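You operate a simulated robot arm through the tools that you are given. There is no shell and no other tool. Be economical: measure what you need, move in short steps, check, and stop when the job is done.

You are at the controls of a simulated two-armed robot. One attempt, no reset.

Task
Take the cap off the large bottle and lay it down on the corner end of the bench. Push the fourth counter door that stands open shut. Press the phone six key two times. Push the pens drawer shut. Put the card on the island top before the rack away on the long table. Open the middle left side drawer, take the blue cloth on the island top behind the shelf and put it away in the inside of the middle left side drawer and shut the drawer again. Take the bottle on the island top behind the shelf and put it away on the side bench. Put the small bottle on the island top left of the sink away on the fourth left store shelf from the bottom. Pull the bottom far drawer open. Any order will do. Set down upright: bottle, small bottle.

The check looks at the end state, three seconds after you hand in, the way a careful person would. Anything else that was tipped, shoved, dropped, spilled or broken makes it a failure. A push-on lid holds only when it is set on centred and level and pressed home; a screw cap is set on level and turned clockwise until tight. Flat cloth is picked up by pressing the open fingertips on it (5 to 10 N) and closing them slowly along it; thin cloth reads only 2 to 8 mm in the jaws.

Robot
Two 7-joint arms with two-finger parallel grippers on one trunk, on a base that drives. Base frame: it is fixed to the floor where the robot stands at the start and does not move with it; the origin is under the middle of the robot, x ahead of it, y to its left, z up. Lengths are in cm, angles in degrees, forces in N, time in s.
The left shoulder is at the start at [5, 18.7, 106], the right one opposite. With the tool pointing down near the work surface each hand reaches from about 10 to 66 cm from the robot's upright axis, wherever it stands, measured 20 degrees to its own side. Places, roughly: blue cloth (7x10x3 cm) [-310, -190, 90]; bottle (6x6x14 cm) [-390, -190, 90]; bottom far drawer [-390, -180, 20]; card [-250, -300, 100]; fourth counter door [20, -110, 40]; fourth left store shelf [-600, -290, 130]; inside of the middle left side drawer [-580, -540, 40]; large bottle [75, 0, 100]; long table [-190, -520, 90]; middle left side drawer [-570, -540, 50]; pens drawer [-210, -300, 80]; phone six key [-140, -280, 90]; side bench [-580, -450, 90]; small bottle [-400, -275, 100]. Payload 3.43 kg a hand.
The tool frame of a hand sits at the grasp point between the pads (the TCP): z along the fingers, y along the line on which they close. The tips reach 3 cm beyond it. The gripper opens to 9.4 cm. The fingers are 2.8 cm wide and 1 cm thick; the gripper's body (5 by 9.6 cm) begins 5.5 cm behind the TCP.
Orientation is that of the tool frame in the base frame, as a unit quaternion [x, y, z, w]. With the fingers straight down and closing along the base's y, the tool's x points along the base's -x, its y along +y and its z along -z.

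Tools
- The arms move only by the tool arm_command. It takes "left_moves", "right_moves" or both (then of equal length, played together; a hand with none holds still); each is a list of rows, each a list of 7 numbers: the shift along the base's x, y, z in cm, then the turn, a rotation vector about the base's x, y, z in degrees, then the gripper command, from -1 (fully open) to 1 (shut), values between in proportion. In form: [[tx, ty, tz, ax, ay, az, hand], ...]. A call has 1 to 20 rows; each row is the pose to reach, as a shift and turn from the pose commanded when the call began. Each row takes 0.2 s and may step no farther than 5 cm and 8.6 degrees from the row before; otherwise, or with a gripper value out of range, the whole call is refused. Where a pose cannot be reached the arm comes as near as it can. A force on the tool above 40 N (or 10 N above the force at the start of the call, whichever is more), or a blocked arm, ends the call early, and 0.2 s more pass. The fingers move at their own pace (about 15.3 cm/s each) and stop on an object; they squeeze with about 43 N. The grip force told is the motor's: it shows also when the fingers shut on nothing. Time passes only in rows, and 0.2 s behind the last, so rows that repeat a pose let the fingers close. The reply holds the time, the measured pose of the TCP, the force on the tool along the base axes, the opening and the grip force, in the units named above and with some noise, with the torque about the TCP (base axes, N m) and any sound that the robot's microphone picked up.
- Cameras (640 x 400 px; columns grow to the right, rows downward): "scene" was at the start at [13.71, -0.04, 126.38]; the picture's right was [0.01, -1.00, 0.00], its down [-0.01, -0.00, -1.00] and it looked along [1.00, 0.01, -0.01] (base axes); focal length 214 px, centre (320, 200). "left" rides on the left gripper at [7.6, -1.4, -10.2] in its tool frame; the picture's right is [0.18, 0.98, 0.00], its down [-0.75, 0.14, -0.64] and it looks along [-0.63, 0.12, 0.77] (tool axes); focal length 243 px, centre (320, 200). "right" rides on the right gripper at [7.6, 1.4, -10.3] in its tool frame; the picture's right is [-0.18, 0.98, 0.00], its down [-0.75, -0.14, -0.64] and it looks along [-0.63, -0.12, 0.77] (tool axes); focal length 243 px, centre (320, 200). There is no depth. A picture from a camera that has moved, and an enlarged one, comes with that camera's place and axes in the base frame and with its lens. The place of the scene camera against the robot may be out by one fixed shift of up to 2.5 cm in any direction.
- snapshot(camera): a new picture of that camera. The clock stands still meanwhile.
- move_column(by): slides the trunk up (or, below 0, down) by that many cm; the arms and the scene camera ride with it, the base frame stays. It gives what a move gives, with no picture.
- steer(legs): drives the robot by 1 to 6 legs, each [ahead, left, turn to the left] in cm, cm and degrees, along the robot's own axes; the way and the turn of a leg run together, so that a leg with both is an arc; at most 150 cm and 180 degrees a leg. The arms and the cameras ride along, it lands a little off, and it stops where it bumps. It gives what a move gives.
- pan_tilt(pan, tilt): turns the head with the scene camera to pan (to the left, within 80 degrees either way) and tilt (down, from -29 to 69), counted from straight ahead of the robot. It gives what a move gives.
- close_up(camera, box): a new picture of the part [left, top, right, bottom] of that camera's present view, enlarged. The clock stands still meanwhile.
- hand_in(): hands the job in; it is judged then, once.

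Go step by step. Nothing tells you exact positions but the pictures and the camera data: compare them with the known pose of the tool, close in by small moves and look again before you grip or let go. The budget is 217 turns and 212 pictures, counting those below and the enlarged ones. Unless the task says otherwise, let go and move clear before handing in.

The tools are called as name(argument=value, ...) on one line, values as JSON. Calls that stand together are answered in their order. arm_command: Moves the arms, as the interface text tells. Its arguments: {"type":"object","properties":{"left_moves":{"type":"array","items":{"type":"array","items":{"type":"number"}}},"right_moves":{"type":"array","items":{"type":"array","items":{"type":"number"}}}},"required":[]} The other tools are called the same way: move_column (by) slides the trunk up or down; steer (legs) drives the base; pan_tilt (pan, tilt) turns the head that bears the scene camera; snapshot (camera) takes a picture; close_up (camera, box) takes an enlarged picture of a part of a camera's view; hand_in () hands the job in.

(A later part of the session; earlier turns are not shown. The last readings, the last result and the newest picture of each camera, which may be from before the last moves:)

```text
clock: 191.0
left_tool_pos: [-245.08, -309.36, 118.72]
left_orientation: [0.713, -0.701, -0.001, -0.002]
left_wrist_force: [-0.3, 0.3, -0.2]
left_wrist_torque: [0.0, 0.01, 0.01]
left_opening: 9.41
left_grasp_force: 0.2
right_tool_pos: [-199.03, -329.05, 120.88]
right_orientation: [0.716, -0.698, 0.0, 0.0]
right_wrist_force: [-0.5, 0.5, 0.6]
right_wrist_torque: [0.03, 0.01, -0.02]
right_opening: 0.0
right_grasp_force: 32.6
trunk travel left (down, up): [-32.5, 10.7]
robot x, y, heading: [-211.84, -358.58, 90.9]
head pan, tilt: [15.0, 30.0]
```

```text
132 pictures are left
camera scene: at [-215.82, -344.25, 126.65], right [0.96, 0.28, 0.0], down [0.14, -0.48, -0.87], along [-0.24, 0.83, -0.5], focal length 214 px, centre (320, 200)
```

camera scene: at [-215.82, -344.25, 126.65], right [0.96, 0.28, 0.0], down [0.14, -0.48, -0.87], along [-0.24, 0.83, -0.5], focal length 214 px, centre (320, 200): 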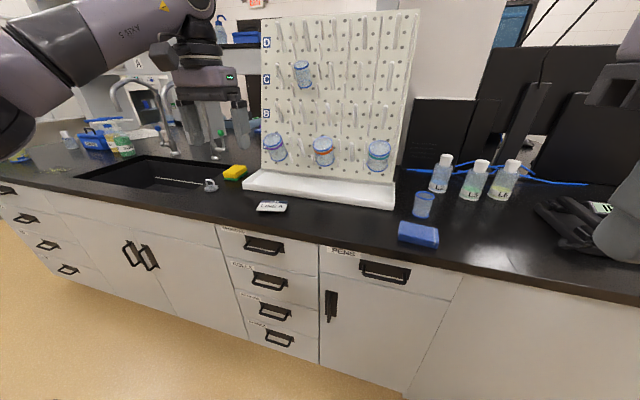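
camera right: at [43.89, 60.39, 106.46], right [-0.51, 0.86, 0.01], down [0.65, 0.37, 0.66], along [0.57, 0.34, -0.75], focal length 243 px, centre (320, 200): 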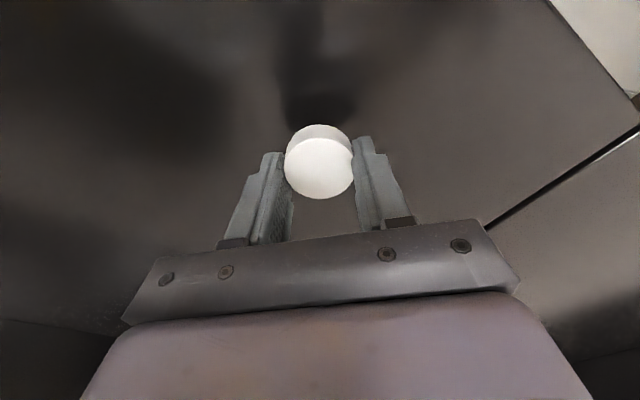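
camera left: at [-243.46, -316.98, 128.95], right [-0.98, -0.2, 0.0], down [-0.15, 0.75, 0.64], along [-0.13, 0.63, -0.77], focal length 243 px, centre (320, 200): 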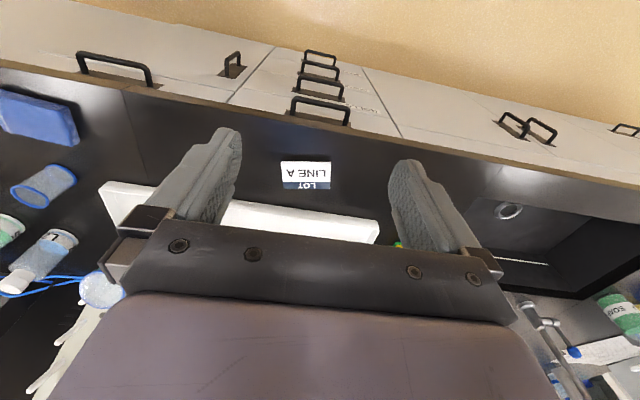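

The card "LINE A" lies at about (-246, -291), roughly 9.5 × 6 cm. I turn the left hand 90° so it closes along y and come over it.

arm_command(left_moves=[[0, 2, 0, 0, 0, 8.5, -1], [0, 4, 0, 0, 0, 17, -1], [0, 6, 0, 0, 0, 25.5, -1], [0, 8, -1, 0, 0, 34, -1], [0, 10, -2, 0, 0, 42.5, -1], [-1, 12, -3, 0, 0, 51, -1], [-1, 14, -5, 0, 0, 59.5, -1], [-1, 16, -7, 0, 0, 68, -1], [-1, 18, -9, 0, 0, 76.5, -1], [-1, 18.5, -11, 0, 0, 85, -1], [-1, 18.5, -13, 0, 0, 89, -1], [-1, 18.5, -13, 0, 0, 89, -1]])

snapshot(camera="left")

snapshot(camera="scene")

```text
clock: 193.6
left_tool_pos: [-243.24, -297.25, 103.86]
left_orientation: [1.0, 0.0, -0.001, 0.0]
left_wrist_force: [0.6, -0.2, 0.1]
left_wrist_torque: [0.0, -0.02, 0.02]
left_opening: 9.43
left_grasp_force: 0.0
left hand out of reach, approached as far as the arm can: row 4, 5, 6, 7, 8, 9, 10, 11, 12
right_tool_pos: [-199.22, -329.16, 120.95]
right_orientation: [0.716, -0.698, 0.0, 0.0]
right_wrist_force: [0.3, 0.9, 0.1]
right_wrist_torque: [-0.03, -0.03, -0.01]
right_opening: 0.02
right_grasp_force: 33.2
trunk travel left (down, up): [-32.5, 10.7]
robot x, y, heading: [-211.87, -358.8, 91.2]
head pan, tilt: [15.0, 30.0]
```

```text
131 pictures are left
camera left: at [-235.64, -295.85, 114.0], right [0.19, -0.98, 0.0], down [-0.75, -0.14, 0.64], along [-0.63, -0.12, -0.77], focal length 243 px, centre (320, 200)
```

left: 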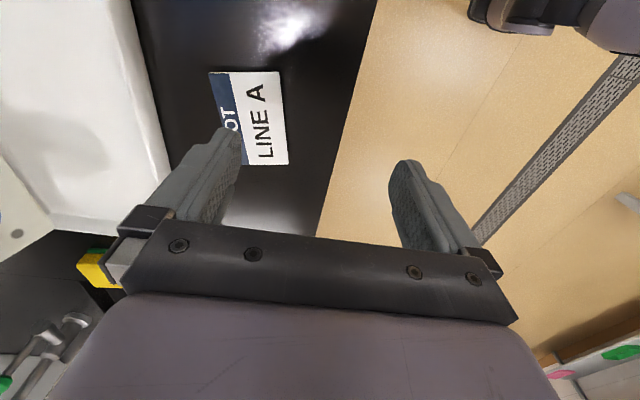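

```text
130 pictures are left
camera scene: at [-215.91, -344.26, 126.66], right [0.96, 0.28, 0.0], down [0.14, -0.48, -0.87], along [-0.24, 0.83, -0.5], focal length 214 px, centre (320, 200)
```

scene: 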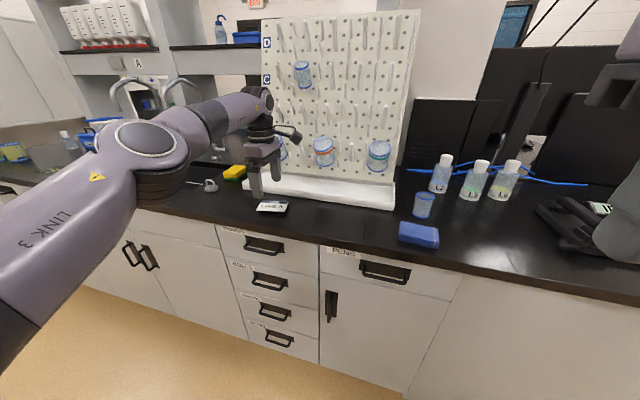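

The card centre measures (-245.9, -290.8). I pull the hand back, drive 12 cm closer, then come over the card.

arm_command(left_moves=[[0, -4, 2, 0, 0, 0, -1], [0, -8, 3, 0, 0, 0, -1], [0, -12, 3, 0, 0, 0, -1], [0, -15, 3, 0, 0, 0, -1]])

steer(legs=[[13, 0, 0]])

snapshot(camera="left")

```text
clock: 194.6
left_tool_pos: [-243.24, -312.41, 107.03]
left_orientation: [1.0, -0.001, -0.002, -0.001]
left_wrist_force: [0.1, 0.4, -0.1]
left_wrist_torque: [-0.01, 0.04, -0.04]
left_opening: 9.4
left_grasp_force: 0.0
right_tool_pos: [-198.97, -329.14, 121.04]
right_orientation: [0.715, -0.699, 0.0, 0.0]
right_wrist_force: [-0.9, 0.7, 0.5]
right_wrist_torque: [-0.03, 0.0, 0.02]
right_opening: 0.0
right_grasp_force: 33.1
trunk travel left (down, up): [-32.5, 10.7]
robot x, y, heading: [-211.98, -359.21, 91.1]
head pan, tilt: [15.0, 30.0]
```

```text
clock: 195.9
left_tool_pos: [-243.32, -299.11, 106.84]
left_orientation: [1.0, -0.002, 0.0, 0.0]
left_wrist_force: [-0.5, 0.9, -0.3]
left_wrist_torque: [-0.04, 0.0, -0.01]
left_opening: 9.39
left_grasp_force: 0.0
right_tool_pos: [-199.13, -316.09, 120.94]
right_orientation: [0.715, -0.699, -0.001, 0.0]
right_wrist_force: [-0.1, 0.1, -0.4]
right_wrist_torque: [-0.03, 0.03, 0.01]
right_opening: 0.0
right_grasp_force: 33.1
trunk travel left (down, up): [-32.5, 10.7]
robot x, y, heading: [-212.36, -345.62, 90.9]
head pan, tilt: [15.0, 30.0]
```

```text
129 pictures are left
camera left: at [-235.75, -297.69, 117.12], right [0.18, -0.98, 0.0], down [-0.75, -0.14, 0.64], along [-0.63, -0.12, -0.77], focal length 243 px, centre (320, 200)
```

left: 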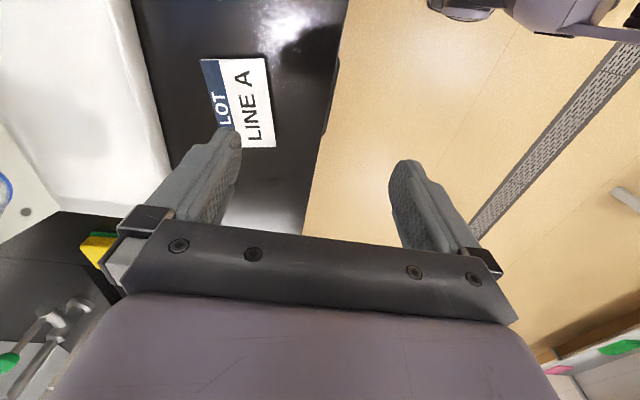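

Consistent: (-245.9, -290.9). I move over it and descend near the surface.

arm_command(left_moves=[[-1, 3, 0, 0, 0, 0, -1], [-2, 6, -1, 0, 0, 0, -1], [-2.6, 8.2, -4, 0, 0, 0, -1], [-2.6, 8.2, -8, 0, 0, 0, -1], [-2.6, 8.2, -10.5, 0, 0, 0, -1], [-2.6, 8.2, -10.5, 0, 0, 0, -1]])

snapshot(camera="left")

close_up(camera="scene", box=[140, 120, 300, 220])

```text
clock: 197.3
left_tool_pos: [-245.84, -290.7, 96.45]
left_orientation: [1.0, -0.001, -0.001, 0.0]
left_wrist_force: [-0.2, 0.6, -0.8]
left_wrist_torque: [0.01, 0.0, 0.0]
left_opening: 9.39
left_grasp_force: 0.1
right_tool_pos: [-199.21, -315.98, 121.02]
right_orientation: [0.716, -0.698, 0.0, 0.0]
right_wrist_force: [0.0, -0.1, 0.6]
right_wrist_torque: [-0.01, 0.01, -0.03]
right_opening: 0.01
right_grasp_force: 33.0
trunk travel left (down, up): [-32.5, 10.7]
robot x, y, heading: [-212.21, -345.52, 90.9]
head pan, tilt: [15.0, 30.0]
```

```text
128 pictures are left
camera left: at [-238.28, -289.35, 106.57], right [0.18, -0.98, 0.0], down [-0.75, -0.14, 0.64], along [-0.63, -0.12, -0.77], focal length 243 px, centre (320, 200)
```

left: 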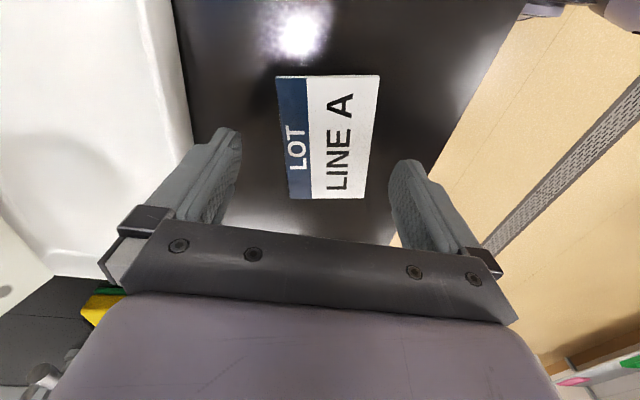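

```text
4.00 times, centred on (220, 170) of scene
camera zoom: at [-216.03, -331.22, 126.66], right [0.96, 0.28, 0.0], down [0.14, -0.48, -0.87], along [-0.24, 0.83, -0.5], focal length 858 px, centre (720, 320)
```

zoom: 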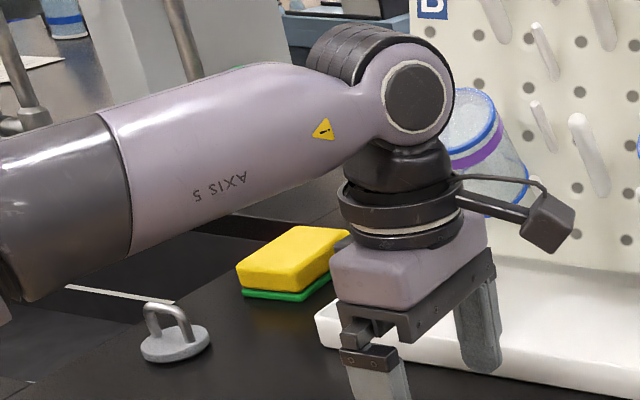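

The card is about 6.3 cm wide, turned ~7°. I align the hand, lower until the tips just touch the bench, then close.

arm_command(left_moves=[[-0.5, -0.5, 0, 0, 0, 7, -1], [-0.5, -0.5, -1, 0, 0, 7, -1], [-0.5, -0.5, -2, 0, 0, 7, -1], [-0.5, -0.5, -2.6, 0, 0, 7, -1], [-0.5, -0.5, -3, 0, 0, 7, -1], [-0.5, -0.5, -3.3, 0, 0, 7, -1]])

snapshot(camera="left")

```text
clock: 198.7
left_tool_pos: [-246.5, -291.35, 93.21]
left_orientation: [0.998, 0.06, -0.001, 0.0]
left_wrist_force: [-1.0, 0.2, 0.3]
left_wrist_torque: [-0.03, 0.0, 0.04]
left_opening: 9.41
left_grasp_force: 0.1
right_tool_pos: [-199.22, -316.13, 120.99]
right_orientation: [0.715, -0.699, -0.001, 0.0]
right_wrist_force: [-0.1, -0.2, 1.2]
right_wrist_torque: [0.02, -0.04, -0.01]
right_opening: 0.03
right_grasp_force: 33.3
trunk travel left (down, up): [-32.5, 10.7]
robot x, y, heading: [-212.42, -345.45, 91.1]
head pan, tilt: [15.0, 30.0]
```

```text
126 pictures are left
camera left: at [-239.05, -289.11, 103.36], right [0.3, -0.95, 0.0], down [-0.73, -0.23, 0.64], along [-0.61, -0.19, -0.77], focal length 243 px, centre (320, 200)
```

left: 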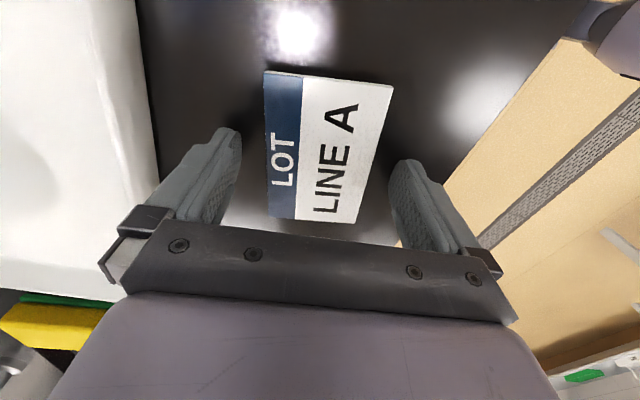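

Card centre matches; it needs 5° more turn. I lower another 0.3 cm and close gently.

arm_command(left_moves=[[-0.1, -0.1, 0, 0, 0, 5, -1], [-0.1, -0.1, -0.2, 0, 0, 5, -1], [-0.1, -0.1, -0.4, 0, 0, 5, -1]])

```text
clock: 199.5
left_tool_pos: [-246.49, -291.5, 92.94]
left_orientation: [0.995, 0.104, 0.0, -0.001]
left_wrist_force: [-1.0, 0.9, 10.4]
left_wrist_torque: [-0.47, -0.09, 0.09]
left_opening: 9.34
left_grasp_force: 0.1
right_tool_pos: [-199.14, -316.15, 120.96]
right_orientation: [0.715, -0.7, -0.001, -0.001]
right_wrist_force: [0.5, 0.6, -0.6]
right_wrist_torque: [-0.01, 0.01, -0.03]
right_opening: 0.0
right_grasp_force: 33.1
trunk travel left (down, up): [-32.5, 10.7]
robot x, y, heading: [-212.17, -345.46, 90.8]
head pan, tilt: [15.0, 30.0]
```

Tips touch the bench (TCP 92.95). Ease 0.15 up and close.

arm_command(left_moves=[[0, 0, 0.2, 0, 0, 0, -0.7], [0, 0, 0.2, 0, 0, 0, -0.4], [0, 0, 0.2, 0, 0, 0, 0], [0, 0, 0.2, 0, 0, 0, 0.3], [0, 0, 0.2, 0, 0, 0, 0.3]])

snapshot(camera="left")

```text
clock: 200.7
left_tool_pos: [-246.67, -291.67, 93.04]
left_orientation: [0.995, 0.102, 0.0, 0.001]
left_wrist_force: [0.4, -1.4, 3.9]
left_wrist_torque: [-0.15, -0.08, 0.01]
left_opening: 5.86
left_grasp_force: 43.4
right_tool_pos: [-199.19, -316.17, 121.01]
right_orientation: [0.715, -0.699, -0.001, 0.0]
right_wrist_force: [1.3, 0.2, 0.1]
right_wrist_torque: [0.0, -0.01, -0.02]
right_opening: 0.0
right_grasp_force: 33.1
trunk travel left (down, up): [-32.5, 10.7]
robot x, y, heading: [-212.23, -345.26, 91.0]
head pan, tilt: [15.0, 30.0]
```

```text
125 pictures are left
camera left: at [-239.38, -288.67, 103.15], right [0.38, -0.92, 0.0], down [-0.71, -0.29, 0.64], along [-0.59, -0.24, -0.77], focal length 243 px, centre (320, 200)
```

left: 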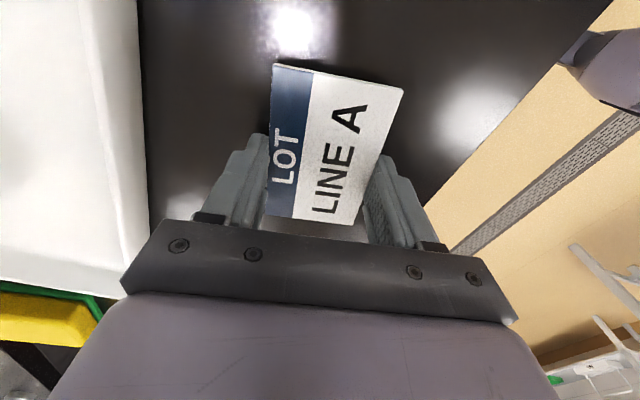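

Gripped at 5.86 cm. I lift it straight up and check.

arm_command(left_moves=[[0, 0, 1, 0, 0, 0, 0.4], [0, 0, 3, 0, 0, 0, 0.4], [0, 0, 6, 0, 0, 0, 0.4], [0, -2, 10, 0, 0, 0, 0.4], [0, -5, 14, 0, 0, 0, 0.4], [0, -9, 17, 0, 0, 0, 0.4], [0, -13, 19, 0, 0, 0, 0.4], [0, -13, 19, 0, 0, 0, 0.4]])

snapshot(camera="left")

```text
clock: 202.5
left_tool_pos: [-246.33, -304.6, 112.0]
left_orientation: [0.995, 0.102, -0.001, 0.0]
left_wrist_force: [-0.6, -0.7, -0.1]
left_wrist_torque: [-0.04, -0.01, -0.01]
left_opening: 5.87
left_grasp_force: 42.8
right_tool_pos: [-199.21, -316.11, 121.07]
right_orientation: [0.715, -0.699, 0.0, -0.001]
right_wrist_force: [-0.4, -0.2, 0.8]
right_wrist_torque: [0.02, 0.01, 0.0]
right_opening: 0.04
right_grasp_force: 33.0
trunk travel left (down, up): [-32.5, 10.7]
robot x, y, heading: [-212.37, -345.64, 91.3]
head pan, tilt: [15.0, 30.0]
```

```text
124 pictures are left
camera left: at [-239.21, -301.55, 122.15], right [0.38, -0.92, 0.0], down [-0.71, -0.29, 0.64], along [-0.59, -0.25, -0.77], focal length 243 px, centre (320, 200)
```

left: 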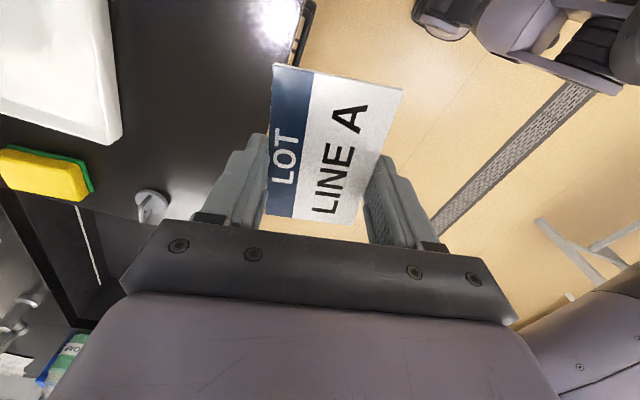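

Card is held. I back off, turn around and face the long table to the south.

steer(legs=[[-35, 0, 0], [0, 0, 90], [0, 0, 89], [25, 0, 0]])

pan_tilt(pan=0, tilt=25)

snapshot(camera="scene")

```text
clock: 213.7
left_tool_pos: [-179.23, -447.51, 111.98]
left_orientation: [-0.086, 0.996, 0.0, 0.0]
left_wrist_force: [-0.5, 0.3, -0.7]
left_wrist_torque: [0.01, -0.01, -0.03]
left_opening: 5.89
left_grasp_force: 43.2
right_tool_pos: [-225.99, -434.12, 120.94]
right_orientation: [0.712, 0.703, 0.0, 0.001]
right_wrist_force: [-0.1, -0.1, -0.1]
right_wrist_torque: [-0.01, 0.0, 0.02]
right_opening: 0.0
right_grasp_force: 32.9
trunk travel left (down, up): [-32.5, 10.7]
robot x, y, heading: [-212.08, -405.24, -91.2]
head pan, tilt: [15.0, 30.0]
```

```text
clock: 214.5
left_tool_pos: [-179.15, -447.36, 112.01]
left_orientation: [-0.085, 0.996, 0.0, 0.001]
left_wrist_force: [0.0, 0.4, -0.5]
left_wrist_torque: [0.02, 0.01, 0.04]
left_opening: 5.88
left_grasp_force: 43.4
right_tool_pos: [-226.0, -434.0, 120.9]
right_orientation: [0.712, 0.703, -0.001, 0.001]
right_wrist_force: [-0.5, -0.4, -0.1]
right_wrist_torque: [-0.04, -0.01, -0.01]
right_opening: 0.0
right_grasp_force: 33.4
trunk travel left (down, up): [-32.5, 10.7]
robot x, y, heading: [-211.75, -405.16, -91.1]
head pan, tilt: [0.0, 25.0]
```

```text
123 pictures are left
camera scene: at [-213.27, -420.23, 127.46], right [-1.0, 0.02, 0.0], down [0.01, 0.42, -0.91], along [-0.01, -0.91, -0.42], focal length 214 px, centre (320, 200)
```

scene: 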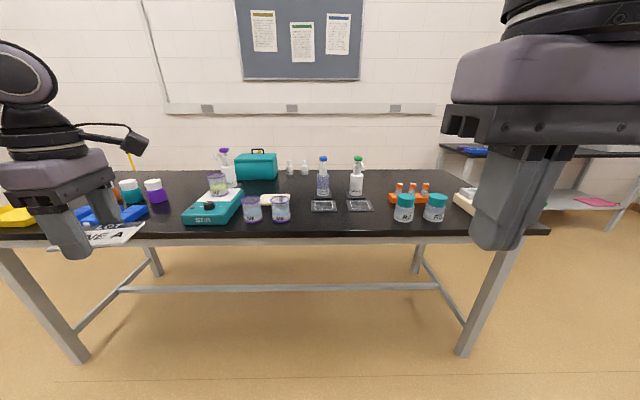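

The long table (front edge y ≈ -477) is crowded at the front. I move closer and look down for a free spot.

steer(legs=[[22, 0, 0]])

pan_tilt(pan=0, tilt=40)

snapshot(camera="scene")

snapshot(camera="left")

```text
clock: 216.2
left_tool_pos: [-179.6, -469.05, 111.92]
left_orientation: [-0.085, 0.996, 0.0, 0.001]
left_wrist_force: [-0.6, -0.9, -0.6]
left_wrist_torque: [-0.01, 0.03, 0.0]
left_opening: 5.87
left_grasp_force: 43.4
right_tool_pos: [-226.29, -455.84, 120.95]
right_orientation: [0.711, 0.703, 0.001, 0.0]
right_wrist_force: [0.2, 0.2, -0.9]
right_wrist_torque: [0.02, -0.03, 0.01]
right_opening: 0.0
right_grasp_force: 32.3
trunk travel left (down, up): [-32.5, 10.7]
robot x, y, heading: [-212.39, -426.51, -90.7]
head pan, tilt: [0.0, 25.0]
```

```text
clock: 216.9
left_tool_pos: [-179.57, -469.06, 112.02]
left_orientation: [-0.086, 0.996, 0.0, 0.0]
left_wrist_force: [0.0, -0.3, -1.0]
left_wrist_torque: [0.02, 0.01, -0.02]
left_opening: 5.88
left_grasp_force: 42.7
right_tool_pos: [-226.37, -455.76, 120.97]
right_orientation: [0.711, 0.703, 0.0, 0.0]
right_wrist_force: [0.1, 0.2, 0.9]
right_wrist_torque: [-0.02, -0.01, -0.02]
right_opening: 0.0
right_grasp_force: 33.4
trunk travel left (down, up): [-32.5, 10.7]
robot x, y, heading: [-212.27, -426.66, -90.9]
head pan, tilt: [0.0, 40.0]
```

```text
122 pictures are left
camera scene: at [-213.62, -441.28, 125.13], right [-1.0, 0.02, 0.0], down [0.01, 0.64, -0.77], along [-0.01, -0.77, -0.64], focal length 214 px, centre (320, 200)
```

scene: 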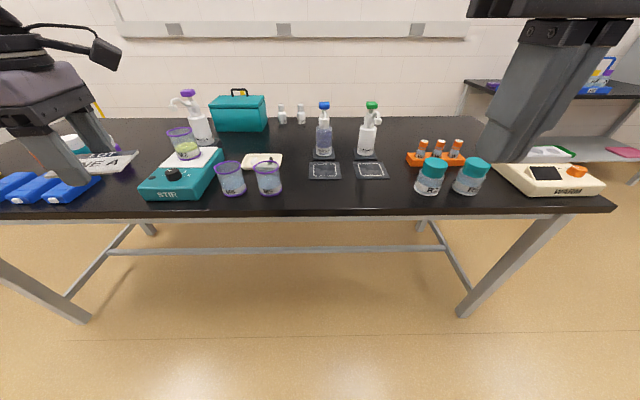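

```text
121 pictures are left
camera left: at [-186.87, -471.83, 122.17], right [-0.35, 0.94, 0.0], down [0.72, 0.27, 0.64], along [0.6, 0.22, -0.77], focal length 243 px, centre (320, 200)
```

left: 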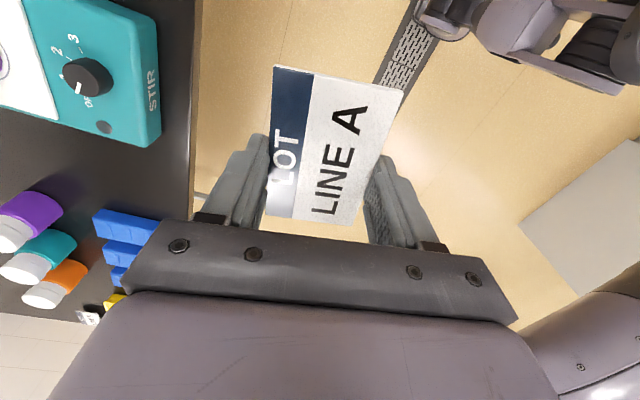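

A free strip in front of the two small trays: x -204…-238, y -479…-492. I strafe right 24 cm and forward 8 cm, then bring the card over (-221, -486).

steer(legs=[[0, -24, 0], [6, 0, 0]])

arm_command(left_moves=[[-3, -2, 0, 0, 0, -3, 0.4], [-6, -4, 0, 0, 0, -6, 0.4], [-9, -6, 0, 0, 0, -9, 0.4], [-12, -8, -1, 0, 0, -10, 0.4], [-15, -10, -3, 0, 0, -10, 0.4], [-16, -11, -6, 0, 0, -10, 0.4], [-16, -11, -6, 0, 0, -10, 0.4]])

snapshot(camera="scene")

snapshot(camera="left")

```text
clock: 220.2
left_tool_pos: [-203.21, -474.77, 111.89]
left_orientation: [-0.088, 0.996, -0.001, 0.001]
left_wrist_force: [0.6, -0.8, 0.1]
left_wrist_torque: [0.02, 0.03, 0.03]
left_opening: 5.85
left_grasp_force: 42.8
right_tool_pos: [-250.03, -461.81, 120.87]
right_orientation: [0.71, 0.705, -0.001, 0.0]
right_wrist_force: [-0.2, 0.6, 0.2]
right_wrist_torque: [0.03, -0.01, 0.01]
right_opening: 0.0
right_grasp_force: 32.5
trunk travel left (down, up): [-32.5, 10.7]
robot x, y, heading: [-235.81, -432.49, -90.6]
head pan, tilt: [0.0, 40.0]
```

```text
clock: 221.8
left_tool_pos: [-219.15, -485.74, 105.9]
left_orientation: [-0.001, 1.0, 0.0, 0.0]
left_wrist_force: [0.6, -0.2, 0.0]
left_wrist_torque: [0.0, 0.01, -0.01]
left_opening: 5.85
left_grasp_force: 42.8
right_tool_pos: [-250.1, -461.63, 120.85]
right_orientation: [0.71, 0.704, 0.0, 0.001]
right_wrist_force: [0.3, 0.3, -0.5]
right_wrist_torque: [-0.01, -0.06, 0.0]
right_opening: 0.0
right_grasp_force: 33.2
trunk travel left (down, up): [-32.5, 10.7]
robot x, y, heading: [-236.09, -432.56, -90.9]
head pan, tilt: [0.0, 40.0]
```

```text
120 pictures are left
camera scene: at [-237.38, -447.06, 125.13], right [-1.0, 0.01, 0.0], down [0.01, 0.64, -0.77], along [-0.01, -0.77, -0.64], focal length 214 px, centre (320, 200)
```

scene: 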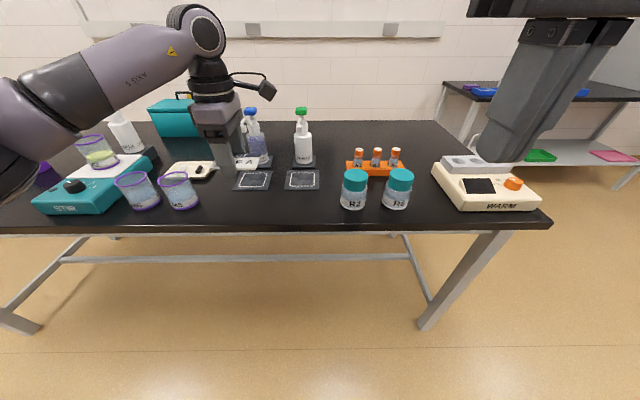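

```text
119 pictures are left
camera left: at [-226.8, -487.15, 116.05], right [-0.18, 0.98, 0.0], down [0.75, 0.14, 0.64], along [0.63, 0.12, -0.77], focal length 243 px, centre (320, 200)
```

left: 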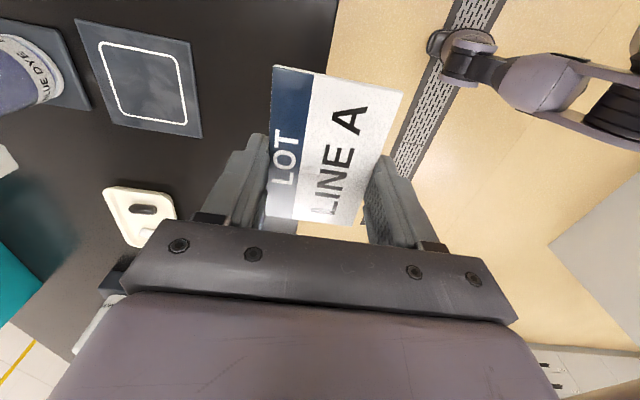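

Comparing both views, this table's top is about z 87 with its front edge at y ≈ -485 and trays at -498.7. I shift to y -491.7 and descend.

arm_command(left_moves=[[-1, -3, -1, 0, 0, 0, 0.4], [-2, -5.9, -3, 0, 0, 0, 0.4], [-2, -5.9, -7, 0, 0, 0, 0.4], [-2, -5.9, -10.5, 0, 0, 0, 0.4], [-2, -5.9, -12.5, 0, 0, 0, 0.4], [-2, -5.9, -12.5, 0, 0, 0, 0.4]])

snapshot(camera="left")

close_up(camera="scene", box=[150, 120, 350, 245])

```text
clock: 223.2
left_tool_pos: [-221.05, -491.7, 93.33]
left_orientation: [-0.002, 1.0, 0.001, 0.001]
left_wrist_force: [0.4, -0.1, -1.3]
left_wrist_torque: [0.0, 0.0, 0.0]
left_opening: 5.86
left_grasp_force: 42.6
right_tool_pos: [-249.94, -461.69, 120.9]
right_orientation: [0.71, 0.705, 0.0, 0.001]
right_wrist_force: [-0.2, 0.2, -0.5]
right_wrist_torque: [-0.01, 0.06, -0.01]
right_opening: 0.01
right_grasp_force: 32.9
trunk travel left (down, up): [-32.5, 10.7]
robot x, y, heading: [-236.09, -432.43, -90.5]
head pan, tilt: [0.0, 40.0]
```

```text
118 pictures are left
camera left: at [-228.74, -493.16, 103.53], right [-0.19, 0.98, 0.0], down [0.75, 0.14, 0.64], along [0.63, 0.12, -0.77], focal length 243 px, centre (320, 200)
```

left: 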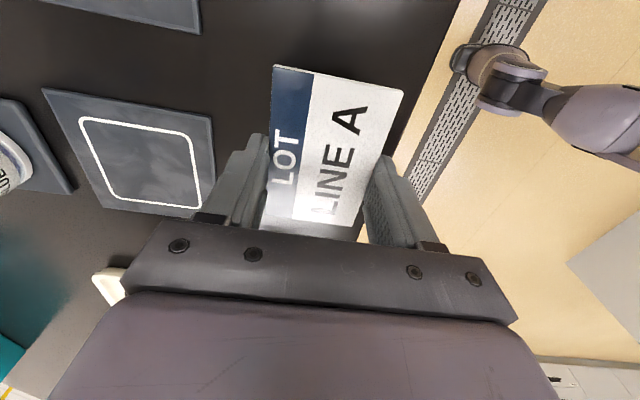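

```text
3.20 times, centred on (250, 182) of scene
camera zoom: at [-237.38, -447.07, 125.13], right [-1.0, 0.01, 0.0], down [0.01, 0.64, -0.77], along [-0.01, -0.77, -0.64], focal length 686 px, centre (544, 256)
```

zoom: 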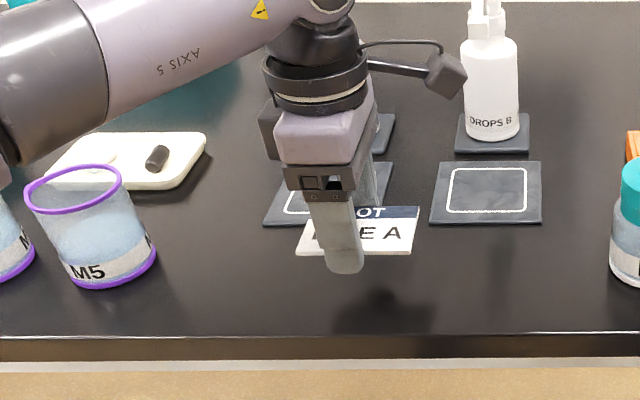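

Placement looks clear. Lower until contact.

arm_command(left_moves=[[0, 0, -1, 0, 0, 0, 0.4], [0, 0, -2, 0, 0, 0, 0.4], [0, 0, -2.7, 0, 0, 0, 0.4], [0, 0, -3.2, 0, 0, 0, 0.4]])

```text
clock: 224.2
left_tool_pos: [-221.12, -491.66, 90.26]
left_orientation: [0.0, 1.0, 0.0, 0.0]
left_wrist_force: [0.0, 0.5, -0.7]
left_wrist_torque: [0.01, -0.02, 0.02]
left_opening: 5.85
left_grasp_force: 43.2
right_tool_pos: [-249.91, -461.7, 120.93]
right_orientation: [0.71, 0.705, -0.001, 0.0]
right_wrist_force: [-0.4, 0.2, -0.6]
right_wrist_torque: [-0.01, -0.03, 0.04]
right_opening: 0.02
right_grasp_force: 33.0
trunk travel left (down, up): [-32.5, 10.7]
robot x, y, heading: [-236.26, -432.37, -90.9]
head pan, tilt: [0.0, 40.0]
```

arm_command(left_moves=[[0, 0, -0.4, 0, 0, 0, 0.4], [0, 0, -0.8, 0, 0, 0, 0.4], [0, 0, -1.2, 0, 0, 0, 0.4]])

close_up(camera="scene", box=[150, 120, 350, 245])

```text
clock: 225.0
left_tool_pos: [-221.13, -491.61, 89.17]
left_orientation: [0.0, 1.0, 0.0, 0.0]
left_wrist_force: [0.4, 0.2, -0.3]
left_wrist_torque: [0.01, 0.02, 0.01]
left_opening: 5.88
left_grasp_force: 43.1
right_tool_pos: [-250.13, -461.63, 121.01]
right_orientation: [0.71, 0.704, -0.001, 0.0]
right_wrist_force: [0.4, -0.1, 0.1]
right_wrist_torque: [-0.03, 0.02, 0.01]
right_opening: 0.02
right_grasp_force: 33.3
trunk travel left (down, up): [-32.5, 10.7]
robot x, y, heading: [-235.95, -432.73, -90.8]
head pan, tilt: [0.0, 40.0]
```

```text
3.20 times, centred on (250, 182) of scene
camera zoom: at [-237.38, -447.07, 125.13], right [-1.0, 0.01, 0.0], down [0.01, 0.64, -0.77], along [-0.01, -0.77, -0.64], focal length 686 px, centre (544, 256)
```

zoom: 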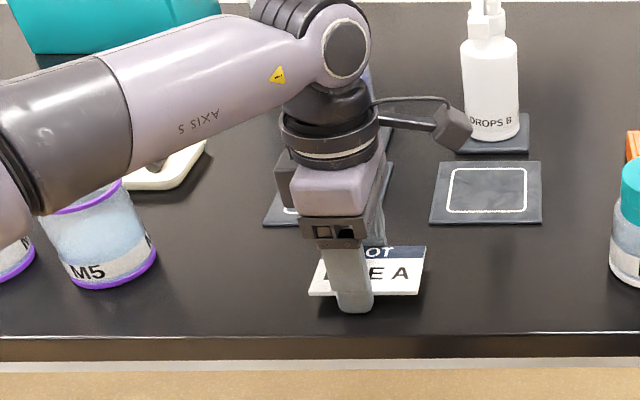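

Still no contact; continue lower in small steps.

arm_command(left_moves=[[0, 0, -0.5, 0, 0, 0, 0.4], [0, 0, -1, 0, 0, 0, 0.4], [0, 0, -1.5, 0, 0, 0, 0.4], [0, 0, -2, 0, 0, 0, 0.4]])

```text
clock: 225.7
left_tool_pos: [-221.13, -491.64, 89.09]
left_orientation: [0.0, 1.0, -0.004, -0.001]
left_wrist_force: [2.5, 10.6, 15.3]
left_wrist_torque: [0.85, -0.3, 0.06]
left_opening: 5.84
left_grasp_force: 43.3
right_tool_pos: [-250.05, -461.48, 121.09]
right_orientation: [0.709, 0.705, -0.001, 0.001]
right_wrist_force: [-0.6, 0.4, 0.4]
right_wrist_torque: [-0.02, 0.02, 0.01]
right_opening: 0.0
right_grasp_force: 33.0
trunk travel left (down, up): [-32.5, 10.7]
robot x, y, heading: [-236.13, -432.58, -90.7]
head pan, tilt: [0.0, 40.0]
stopped in row 3 (left hand): the force on the tool passed its limit at 44 N (the readings are from after the stop); the commanded pose is now the measured one
```

Contact with the table. Ease, open and lift.

arm_command(left_moves=[[0, 0, 0.15, 0, 0, 0, 0.3], [0, 0, 0.15, 0, 0, 0, -0.4], [0, 0, 0.2, 0, 0, 0, -0.7], [0, 0, 1, 0, 0, 0, -0.7], [0, 0, 4, 0, 0, 0, -0.7], [0, 0, 8, 0, 0, 0, -0.7], [0, 2, 12, 0, 0, 0, -0.7], [2, 6, 14, 0, 0, 0, -0.7], [6, 8, 16, 0, 0, 0, -0.7], [10, 10, 18, 0, 0, 0, -0.7]])

close_up(camera="scene", box=[150, 120, 350, 245])

```text
clock: 227.9
left_tool_pos: [-211.13, -481.78, 106.76]
left_orientation: [-0.002, 1.0, -0.004, -0.001]
left_wrist_force: [-0.3, 0.2, -1.0]
left_wrist_torque: [0.03, 0.02, 0.0]
left_opening: 8.0
left_grasp_force: 0.2
right_tool_pos: [-249.95, -461.54, 120.98]
right_orientation: [0.709, 0.705, -0.001, 0.001]
right_wrist_force: [0.0, -0.1, 0.4]
right_wrist_torque: [0.0, 0.0, 0.02]
right_opening: 0.0
right_grasp_force: 32.6
trunk travel left (down, up): [-32.5, 10.7]
robot x, y, heading: [-235.93, -432.52, -90.9]
head pan, tilt: [0.0, 40.0]
```

```text
3.20 times, centred on (250, 182) of scene
camera zoom: at [-237.32, -447.02, 125.13], right [-1.0, 0.01, 0.0], down [0.01, 0.64, -0.77], along [-0.01, -0.77, -0.64], focal length 686 px, centre (544, 256)
```

zoom: 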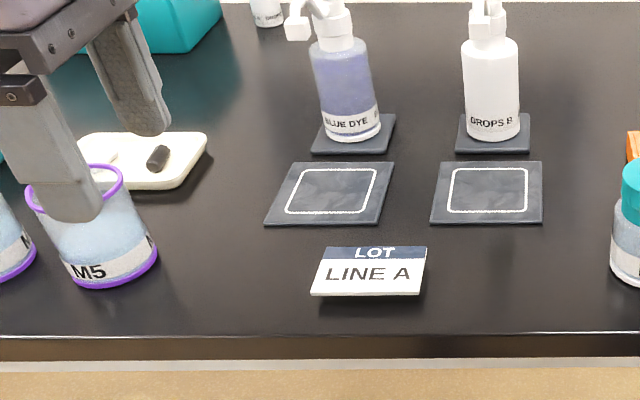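

The card lies on the table. I back off, re-neutralise the left hand, turn north and drive to the small bottle left of the sink.

steer(legs=[[-35, 0, 0]])

arm_command(left_moves=[[0, 0, 2, 0, 0, -8.5, -1], [0, 0, 4, 0, 0, -17, -1], [0, 0, 6, 0, 0, -25.5, -1], [0, 0, 8, 0, 0, -34, -1], [0, 0, 10, 0, 0, -42.5, -1], [0, 2, 12, 0, 0, -51, -1], [0, 4, 13, 0, 0, -59.5, -1], [0, 6, 13, 0, 0, -68, -1], [0, 8, 13, 0, 0, -76.5, -1], [0, 10, 13, 0, 0, -85, -1], [0, 12, 13, 0, 0, -90, -1]], right_moves=[[0, 0, 0, 0, 0, 0, 0], [0, 0, 0, 0, 0, 0, -1], [0, 0, 0, 0, 0, 0, -1], [0, 0, 0, 0, 0, 0, -1], [0, 0, 0, 0, 0, 0, -1], [0, 0, 0, 0, 0, 0, -1], [0, 0, 0, 0, 0, 0, -1], [0, 0, 0, 0, 0, 0, -1], [0, 0, 0, 0, 0, 0, -1], [0, 0, 0, 0, 0, 0, -1], [0, 0, 0, 0, 0, 0, -1]])

steer(legs=[[0, -100, 0], [0, -64, 0], [0, 0, 90], [0, 0, 90]])

pan_tilt(pan=0, tilt=20)

snapshot(camera="scene")

```text
clock: 230.2
left_tool_pos: [-210.95, -446.75, 106.73]
left_orientation: [0.001, 1.0, -0.004, 0.0]
left_wrist_force: [0.8, -0.2, -0.4]
left_wrist_torque: [-0.02, -0.02, 0.02]
left_opening: 8.01
left_grasp_force: 0.0
right_tool_pos: [-249.58, -426.49, 120.88]
right_orientation: [0.711, 0.703, 0.0, 0.001]
right_wrist_force: [-0.5, 1.4, 0.2]
right_wrist_torque: [-0.01, 0.03, 0.01]
right_opening: 0.0
right_grasp_force: 33.3
trunk travel left (down, up): [-32.5, 10.7]
robot x, y, heading: [-235.87, -397.62, -90.8]
head pan, tilt: [0.0, 40.0]
```

```text
clock: 232.6
left_tool_pos: [-210.93, -434.78, 119.76]
left_orientation: [0.708, 0.706, -0.003, -0.003]
left_wrist_force: [-0.6, 0.1, 0.5]
left_wrist_torque: [0.02, 0.02, 0.0]
left_opening: 9.39
left_grasp_force: 0.0
right_tool_pos: [-249.56, -426.47, 121.03]
right_orientation: [0.711, 0.704, -0.001, 0.001]
right_wrist_force: [-0.2, 0.2, 1.4]
right_wrist_torque: [0.01, 0.0, -0.02]
right_opening: 9.38
right_grasp_force: 0.2
trunk travel left (down, up): [-32.5, 10.7]
robot x, y, heading: [-235.62, -397.51, -90.7]
head pan, tilt: [0.0, 40.0]
```

```text
clock: 254.8
left_tool_pos: [-423.16, -358.9, 119.65]
left_orientation: [-0.698, 0.716, -0.004, 0.003]
left_wrist_force: [0.6, -0.2, -0.2]
left_wrist_torque: [0.03, 0.02, 0.02]
left_opening: 9.41
left_grasp_force: 0.0
right_tool_pos: [-384.63, -368.03, 120.89]
right_orientation: [-0.695, 0.719, 0.0, 0.001]
right_wrist_force: [-0.7, -0.1, -0.8]
right_wrist_torque: [0.02, -0.01, 0.06]
right_opening: 9.38
right_grasp_force: 0.1
trunk travel left (down, up): [-32.5, 10.7]
robot x, y, heading: [-399.5, -396.95, 87.8]
head pan, tilt: [0.0, 40.0]
```

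```text
clock: 255.7
left_tool_pos: [-423.24, -358.75, 119.72]
left_orientation: [-0.698, 0.716, -0.004, 0.003]
left_wrist_force: [-0.4, 0.0, 0.2]
left_wrist_torque: [0.0, 0.02, -0.04]
left_opening: 9.4
left_grasp_force: 0.0
right_tool_pos: [-384.6, -368.02, 121.03]
right_orientation: [-0.695, 0.719, 0.001, 0.001]
right_wrist_force: [-0.6, 0.0, 0.3]
right_wrist_torque: [0.02, 0.01, 0.04]
right_opening: 9.38
right_grasp_force: 0.0
trunk travel left (down, up): [-32.5, 10.7]
robot x, y, heading: [-399.55, -397.11, 88.0]
head pan, tilt: [0.0, 20.0]
```

```text
114 pictures are left
camera scene: at [-399.98, -381.76, 128.26], right [1.0, -0.04, 0.0], down [-0.01, -0.34, -0.94], along [0.04, 0.94, -0.34], focal length 214 px, centre (320, 200)
```

scene: 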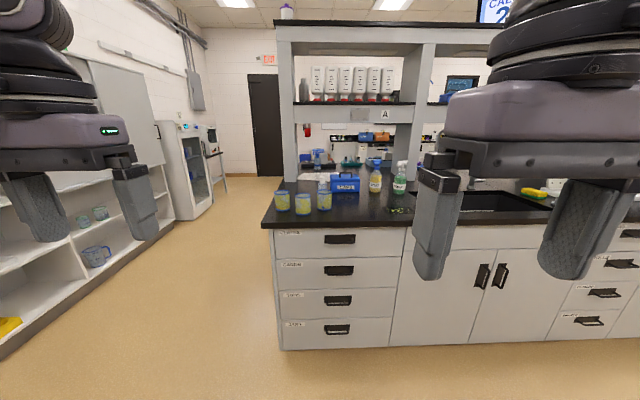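

The left end of the island is in view: two cups, a small capped bottle, toolbox and more bottles. Close-up.

close_up(camera="scene", box=[260, 140, 440, 240])

```text
3.56 times, centred on (350, 190) of scene
camera zoom: at [-399.98, -381.76, 128.26], right [1.0, -0.04, 0.0], down [-0.01, -0.34, -0.94], along [0.04, 0.94, -0.34], focal length 763 px, centre (213, 236)
```

zoom: 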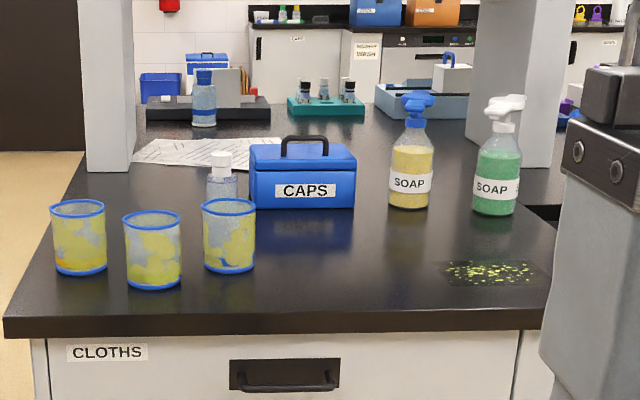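

The small bottle (white cap) stands behind the third cup near (-394, -271). I drive closer and look from above with the right hand camera.

steer(legs=[[0, 0, 2.5], [54, 0, 0]])

arm_command(right_moves=[[-2, 4, 0, 0, 0, 0, -1], [-4, 8, 0, 0, 0, 0, -1], [-6, 12, 0, 0, 0, 0, -1], [-8, 16, 0, 0, 0, 0, -1], [-10, 19, 0, 0, 0, 0, -1], [-11, 22, 0, 0, 0, 0, -1], [-11, 22, 0, 0, 0, 0, -1]])

snapshot(camera="right")

snapshot(camera="scene")

```text
clock: 259.2
left_tool_pos: [-424.89, -305.94, 119.73]
left_orientation: [0.712, -0.702, 0.005, -0.003]
left_wrist_force: [0.3, 0.3, 0.2]
left_wrist_torque: [-0.01, 0.0, 0.03]
left_opening: 9.39
left_grasp_force: 0.1
right_tool_pos: [-385.98, -313.55, 120.94]
right_orientation: [0.709, -0.706, -0.001, -0.001]
right_wrist_force: [0.1, -0.2, -0.9]
right_wrist_torque: [0.0, 0.01, 0.02]
right_opening: 9.41
right_grasp_force: 0.0
trunk travel left (down, up): [-32.5, 10.7]
robot x, y, heading: [-399.75, -343.11, 90.2]
head pan, tilt: [0.0, 20.0]
```

```text
clock: 260.8
left_tool_pos: [-424.9, -306.0, 119.78]
left_orientation: [0.712, -0.702, 0.004, -0.002]
left_wrist_force: [-0.4, 0.5, -0.2]
left_wrist_torque: [0.04, 0.01, 0.0]
left_opening: 9.39
left_grasp_force: 0.1
right_tool_pos: [-396.86, -292.67, 120.99]
right_orientation: [0.71, -0.704, -0.001, -0.001]
right_wrist_force: [0.2, -0.9, 0.8]
right_wrist_torque: [-0.02, 0.01, -0.01]
right_opening: 9.39
right_grasp_force: 0.0
right hand out of reach, approached as far as the arm can: row 6, 7
trunk travel left (down, up): [-32.5, 10.7]
robot x, y, heading: [-399.54, -343.0, 90.0]
head pan, tilt: [0.0, 20.0]
```

```text
112 pictures are left
camera right: at [-398.17, -300.35, 131.15], right [-0.98, 0.18, 0.0], down [0.14, 0.75, 0.64], along [0.11, 0.63, -0.76], focal length 243 px, centre (320, 200)
```

right: 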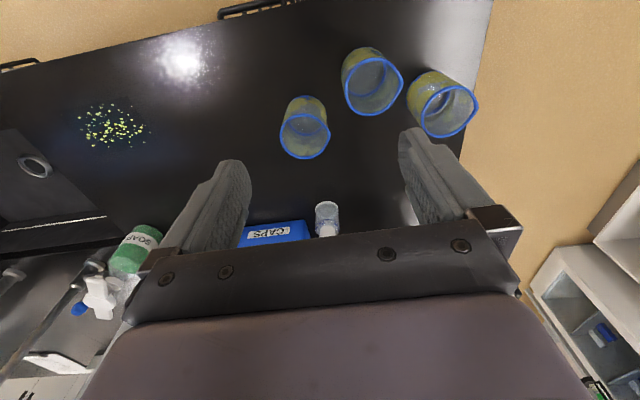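

```text
111 pictures are left
camera scene: at [-400.79, -327.88, 128.27], right [1.0, 0.0, 0.0], down [0.0, -0.34, -0.94], along [0.0, 0.94, -0.34], focal length 214 px, centre (320, 200)
```

scene: 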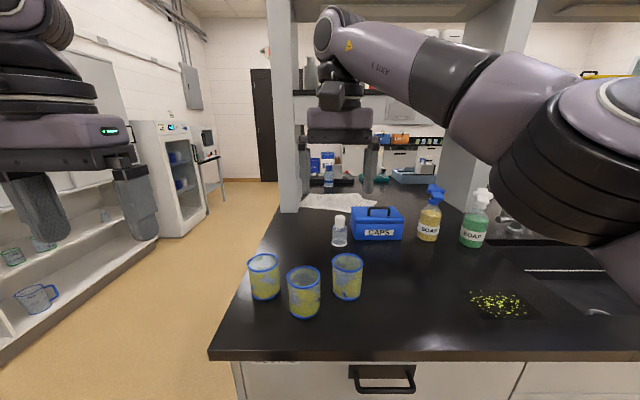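

The small bottle is at about (-393.5, -264.5), close beside the toolbox. Since it must go into a shelf, I'll take it horizontally from the island's west end; I drive there.

arm_command(right_moves=[[2, -4, 0, 0, 0, 0, -1], [4, -8, 0, 0, 0, 0, -1], [6, -12, 0, 0, 0, 0, -1], [8, -16, 0, 0, 0, 0, -1], [10, -20, 0, 0, 0, 0, -1]])

steer(legs=[[-25, 0, 0], [0, 82, 0], [0, 0, -90], [0, 110, 0]])

pan_tilt(pan=-5, tilt=25)

snapshot(camera="scene")

```text
clock: 262.0
left_tool_pos: [-424.95, -305.93, 119.78]
left_orientation: [0.712, -0.702, 0.004, -0.003]
left_wrist_force: [0.6, 0.1, 0.1]
left_wrist_torque: [0.01, 0.02, -0.01]
left_opening: 9.41
left_grasp_force: 0.0
right_tool_pos: [-386.8, -312.62, 121.08]
right_orientation: [0.709, -0.705, 0.0, -0.001]
right_wrist_force: [0.5, -0.2, -0.4]
right_wrist_torque: [0.02, 0.01, -0.02]
right_opening: 9.41
right_grasp_force: 0.0
trunk travel left (down, up): [-32.5, 10.7]
robot x, y, heading: [-399.76, -342.96, 90.4]
head pan, tilt: [0.0, 20.0]
```

```text
clock: 284.5
left_tool_pos: [-442.08, -232.25, 119.7]
left_orientation: [-0.001, 1.0, -0.004, -0.001]
left_wrist_force: [0.2, -0.2, -0.3]
left_wrist_torque: [0.02, 0.0, -0.01]
left_opening: 9.42
left_grasp_force: 0.1
right_tool_pos: [-449.18, -270.14, 121.17]
right_orientation: [0.004, 1.0, 0.0, 0.001]
right_wrist_force: [0.2, 0.6, -0.2]
right_wrist_torque: [0.01, -0.03, 0.0]
right_opening: 9.38
right_grasp_force: 0.1
trunk travel left (down, up): [-32.5, 10.7]
robot x, y, heading: [-479.68, -257.01, -1.1]
head pan, tilt: [0.0, 20.0]
```

```text
clock: 285.1
left_tool_pos: [-442.13, -232.38, 119.75]
left_orientation: [0.0, 1.0, -0.004, -0.001]
left_wrist_force: [0.4, 0.3, -0.1]
left_wrist_torque: [0.03, -0.02, 0.04]
left_opening: 9.39
left_grasp_force: 0.1
right_tool_pos: [-449.23, -270.12, 121.33]
right_orientation: [0.004, 1.0, -0.001, 0.001]
right_wrist_force: [-1.0, 0.1, -0.3]
right_wrist_torque: [0.05, -0.02, 0.02]
right_opening: 9.39
right_grasp_force: 0.1
trunk travel left (down, up): [-32.5, 10.7]
robot x, y, heading: [-479.28, -257.34, -0.8]
head pan, tilt: [-5.0, 25.0]
```

```text
110 pictures are left
camera scene: at [-465.52, -258.17, 127.46], right [-0.1, -0.99, 0.0], down [-0.42, 0.04, -0.91], along [0.9, -0.09, -0.42], focal length 214 px, centre (320, 200)
```

scene: 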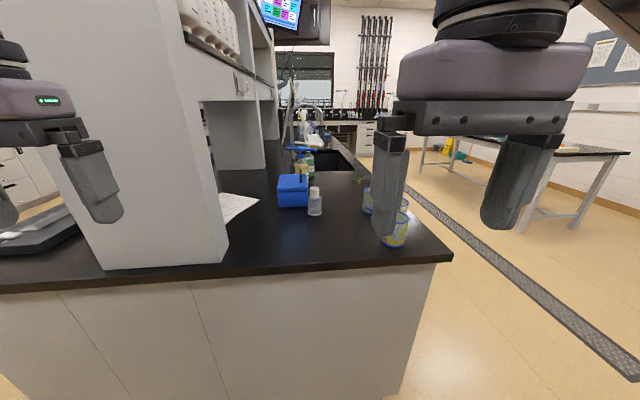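

Bottle at about (-395, -263.5); the shelf end panel is north at y ≥ -239. I drive forward 22 cm, then set the right hand to a 35° pitched pre-grasp.

steer(legs=[[22, 0, 0.8]])

arm_command(right_moves=[[2.5, 1, -2, 0, -7.85, 0, -1], [5, 2, -4, 0, -15.7, 0, -1], [7.5, 3, -6, 0, -23.6, 0, -1], [10, 4, -8.5, 0, -31.4, 0, -1], [12.5, 5, -11, 0, -39.3, 0, -1], [15.5, 6, -13.5, 0, -47.1, 0, -1], [18.5, 6.5, -16, 0, -55, 0, -1], [18.5, 6.5, -16, 0, -55, 0, -1]])

snapshot(camera="right")

snapshot(camera="scene")

```text
clock: 286.7
left_tool_pos: [-422.91, -232.16, 119.78]
left_orientation: [-0.001, 1.0, -0.001, -0.006]
left_wrist_force: [-0.1, -0.5, 0.3]
left_wrist_torque: [0.01, 0.05, 0.01]
left_opening: 9.38
left_grasp_force: 0.1
right_tool_pos: [-429.1, -269.97, 121.06]
right_orientation: [-0.001, 1.0, 0.0, 0.001]
right_wrist_force: [-0.7, 0.9, -0.7]
right_wrist_torque: [0.01, -0.01, 0.01]
right_opening: 9.4
right_grasp_force: 0.0
trunk travel left (down, up): [-32.5, 10.7]
robot x, y, heading: [-459.17, -257.34, -0.1]
head pan, tilt: [-5.0, 25.0]
stopped in leg 1: the force on the tool passed its limit at 86 N (the readings are from after the stop); the commanded pose is now the measured one
```

```text
clock: 288.5
left_tool_pos: [-422.67, -232.11, 119.71]
left_orientation: [-0.001, 1.0, -0.001, -0.006]
left_wrist_force: [-0.7, -0.5, 0.8]
left_wrist_torque: [0.0, -0.05, -0.03]
left_opening: 9.4
left_grasp_force: 0.0
right_tool_pos: [-410.53, -263.44, 105.21]
right_orientation: [-0.001, 0.887, 0.0, 0.463]
right_wrist_force: [-1.0, 0.1, 0.4]
right_wrist_torque: [-0.02, 0.0, -0.03]
right_opening: 9.39
right_grasp_force: 0.0
trunk travel left (down, up): [-32.5, 10.7]
robot x, y, heading: [-459.23, -257.23, -0.0]
head pan, tilt: [-5.0, 25.0]
```

```text
109 pictures are left
camera right: at [-423.37, -262.14, 104.79], right [0.1, 0.98, 0.15], down [-0.09, -0.14, 0.99], along [0.99, -0.12, 0.08], focal length 243 px, centre (320, 200)
```

right: 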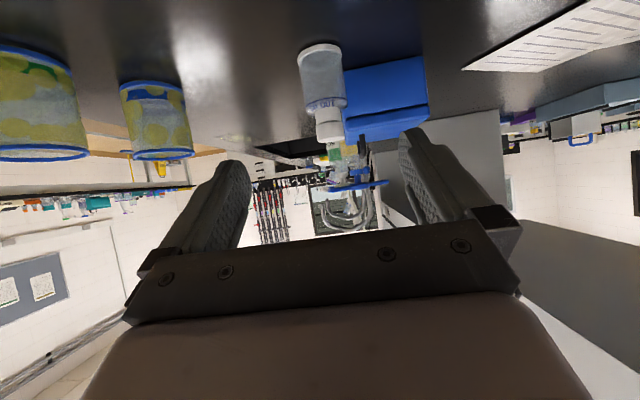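

```text
108 pictures are left
camera scene: at [-445.5, -258.18, 127.46], right [-0.09, -1.0, 0.0], down [-0.42, 0.04, -0.91], along [0.9, -0.08, -0.42], focal length 214 px, centre (320, 200)
```

scene: 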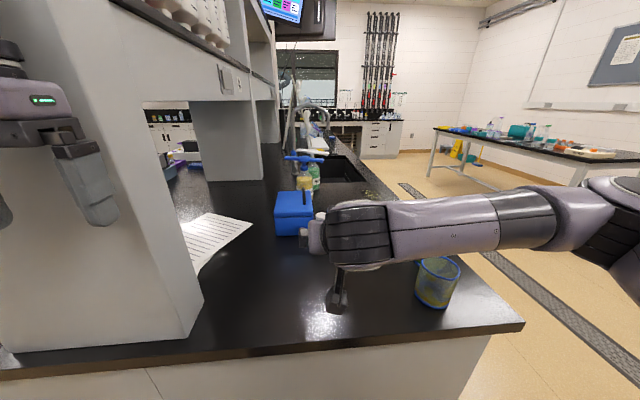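

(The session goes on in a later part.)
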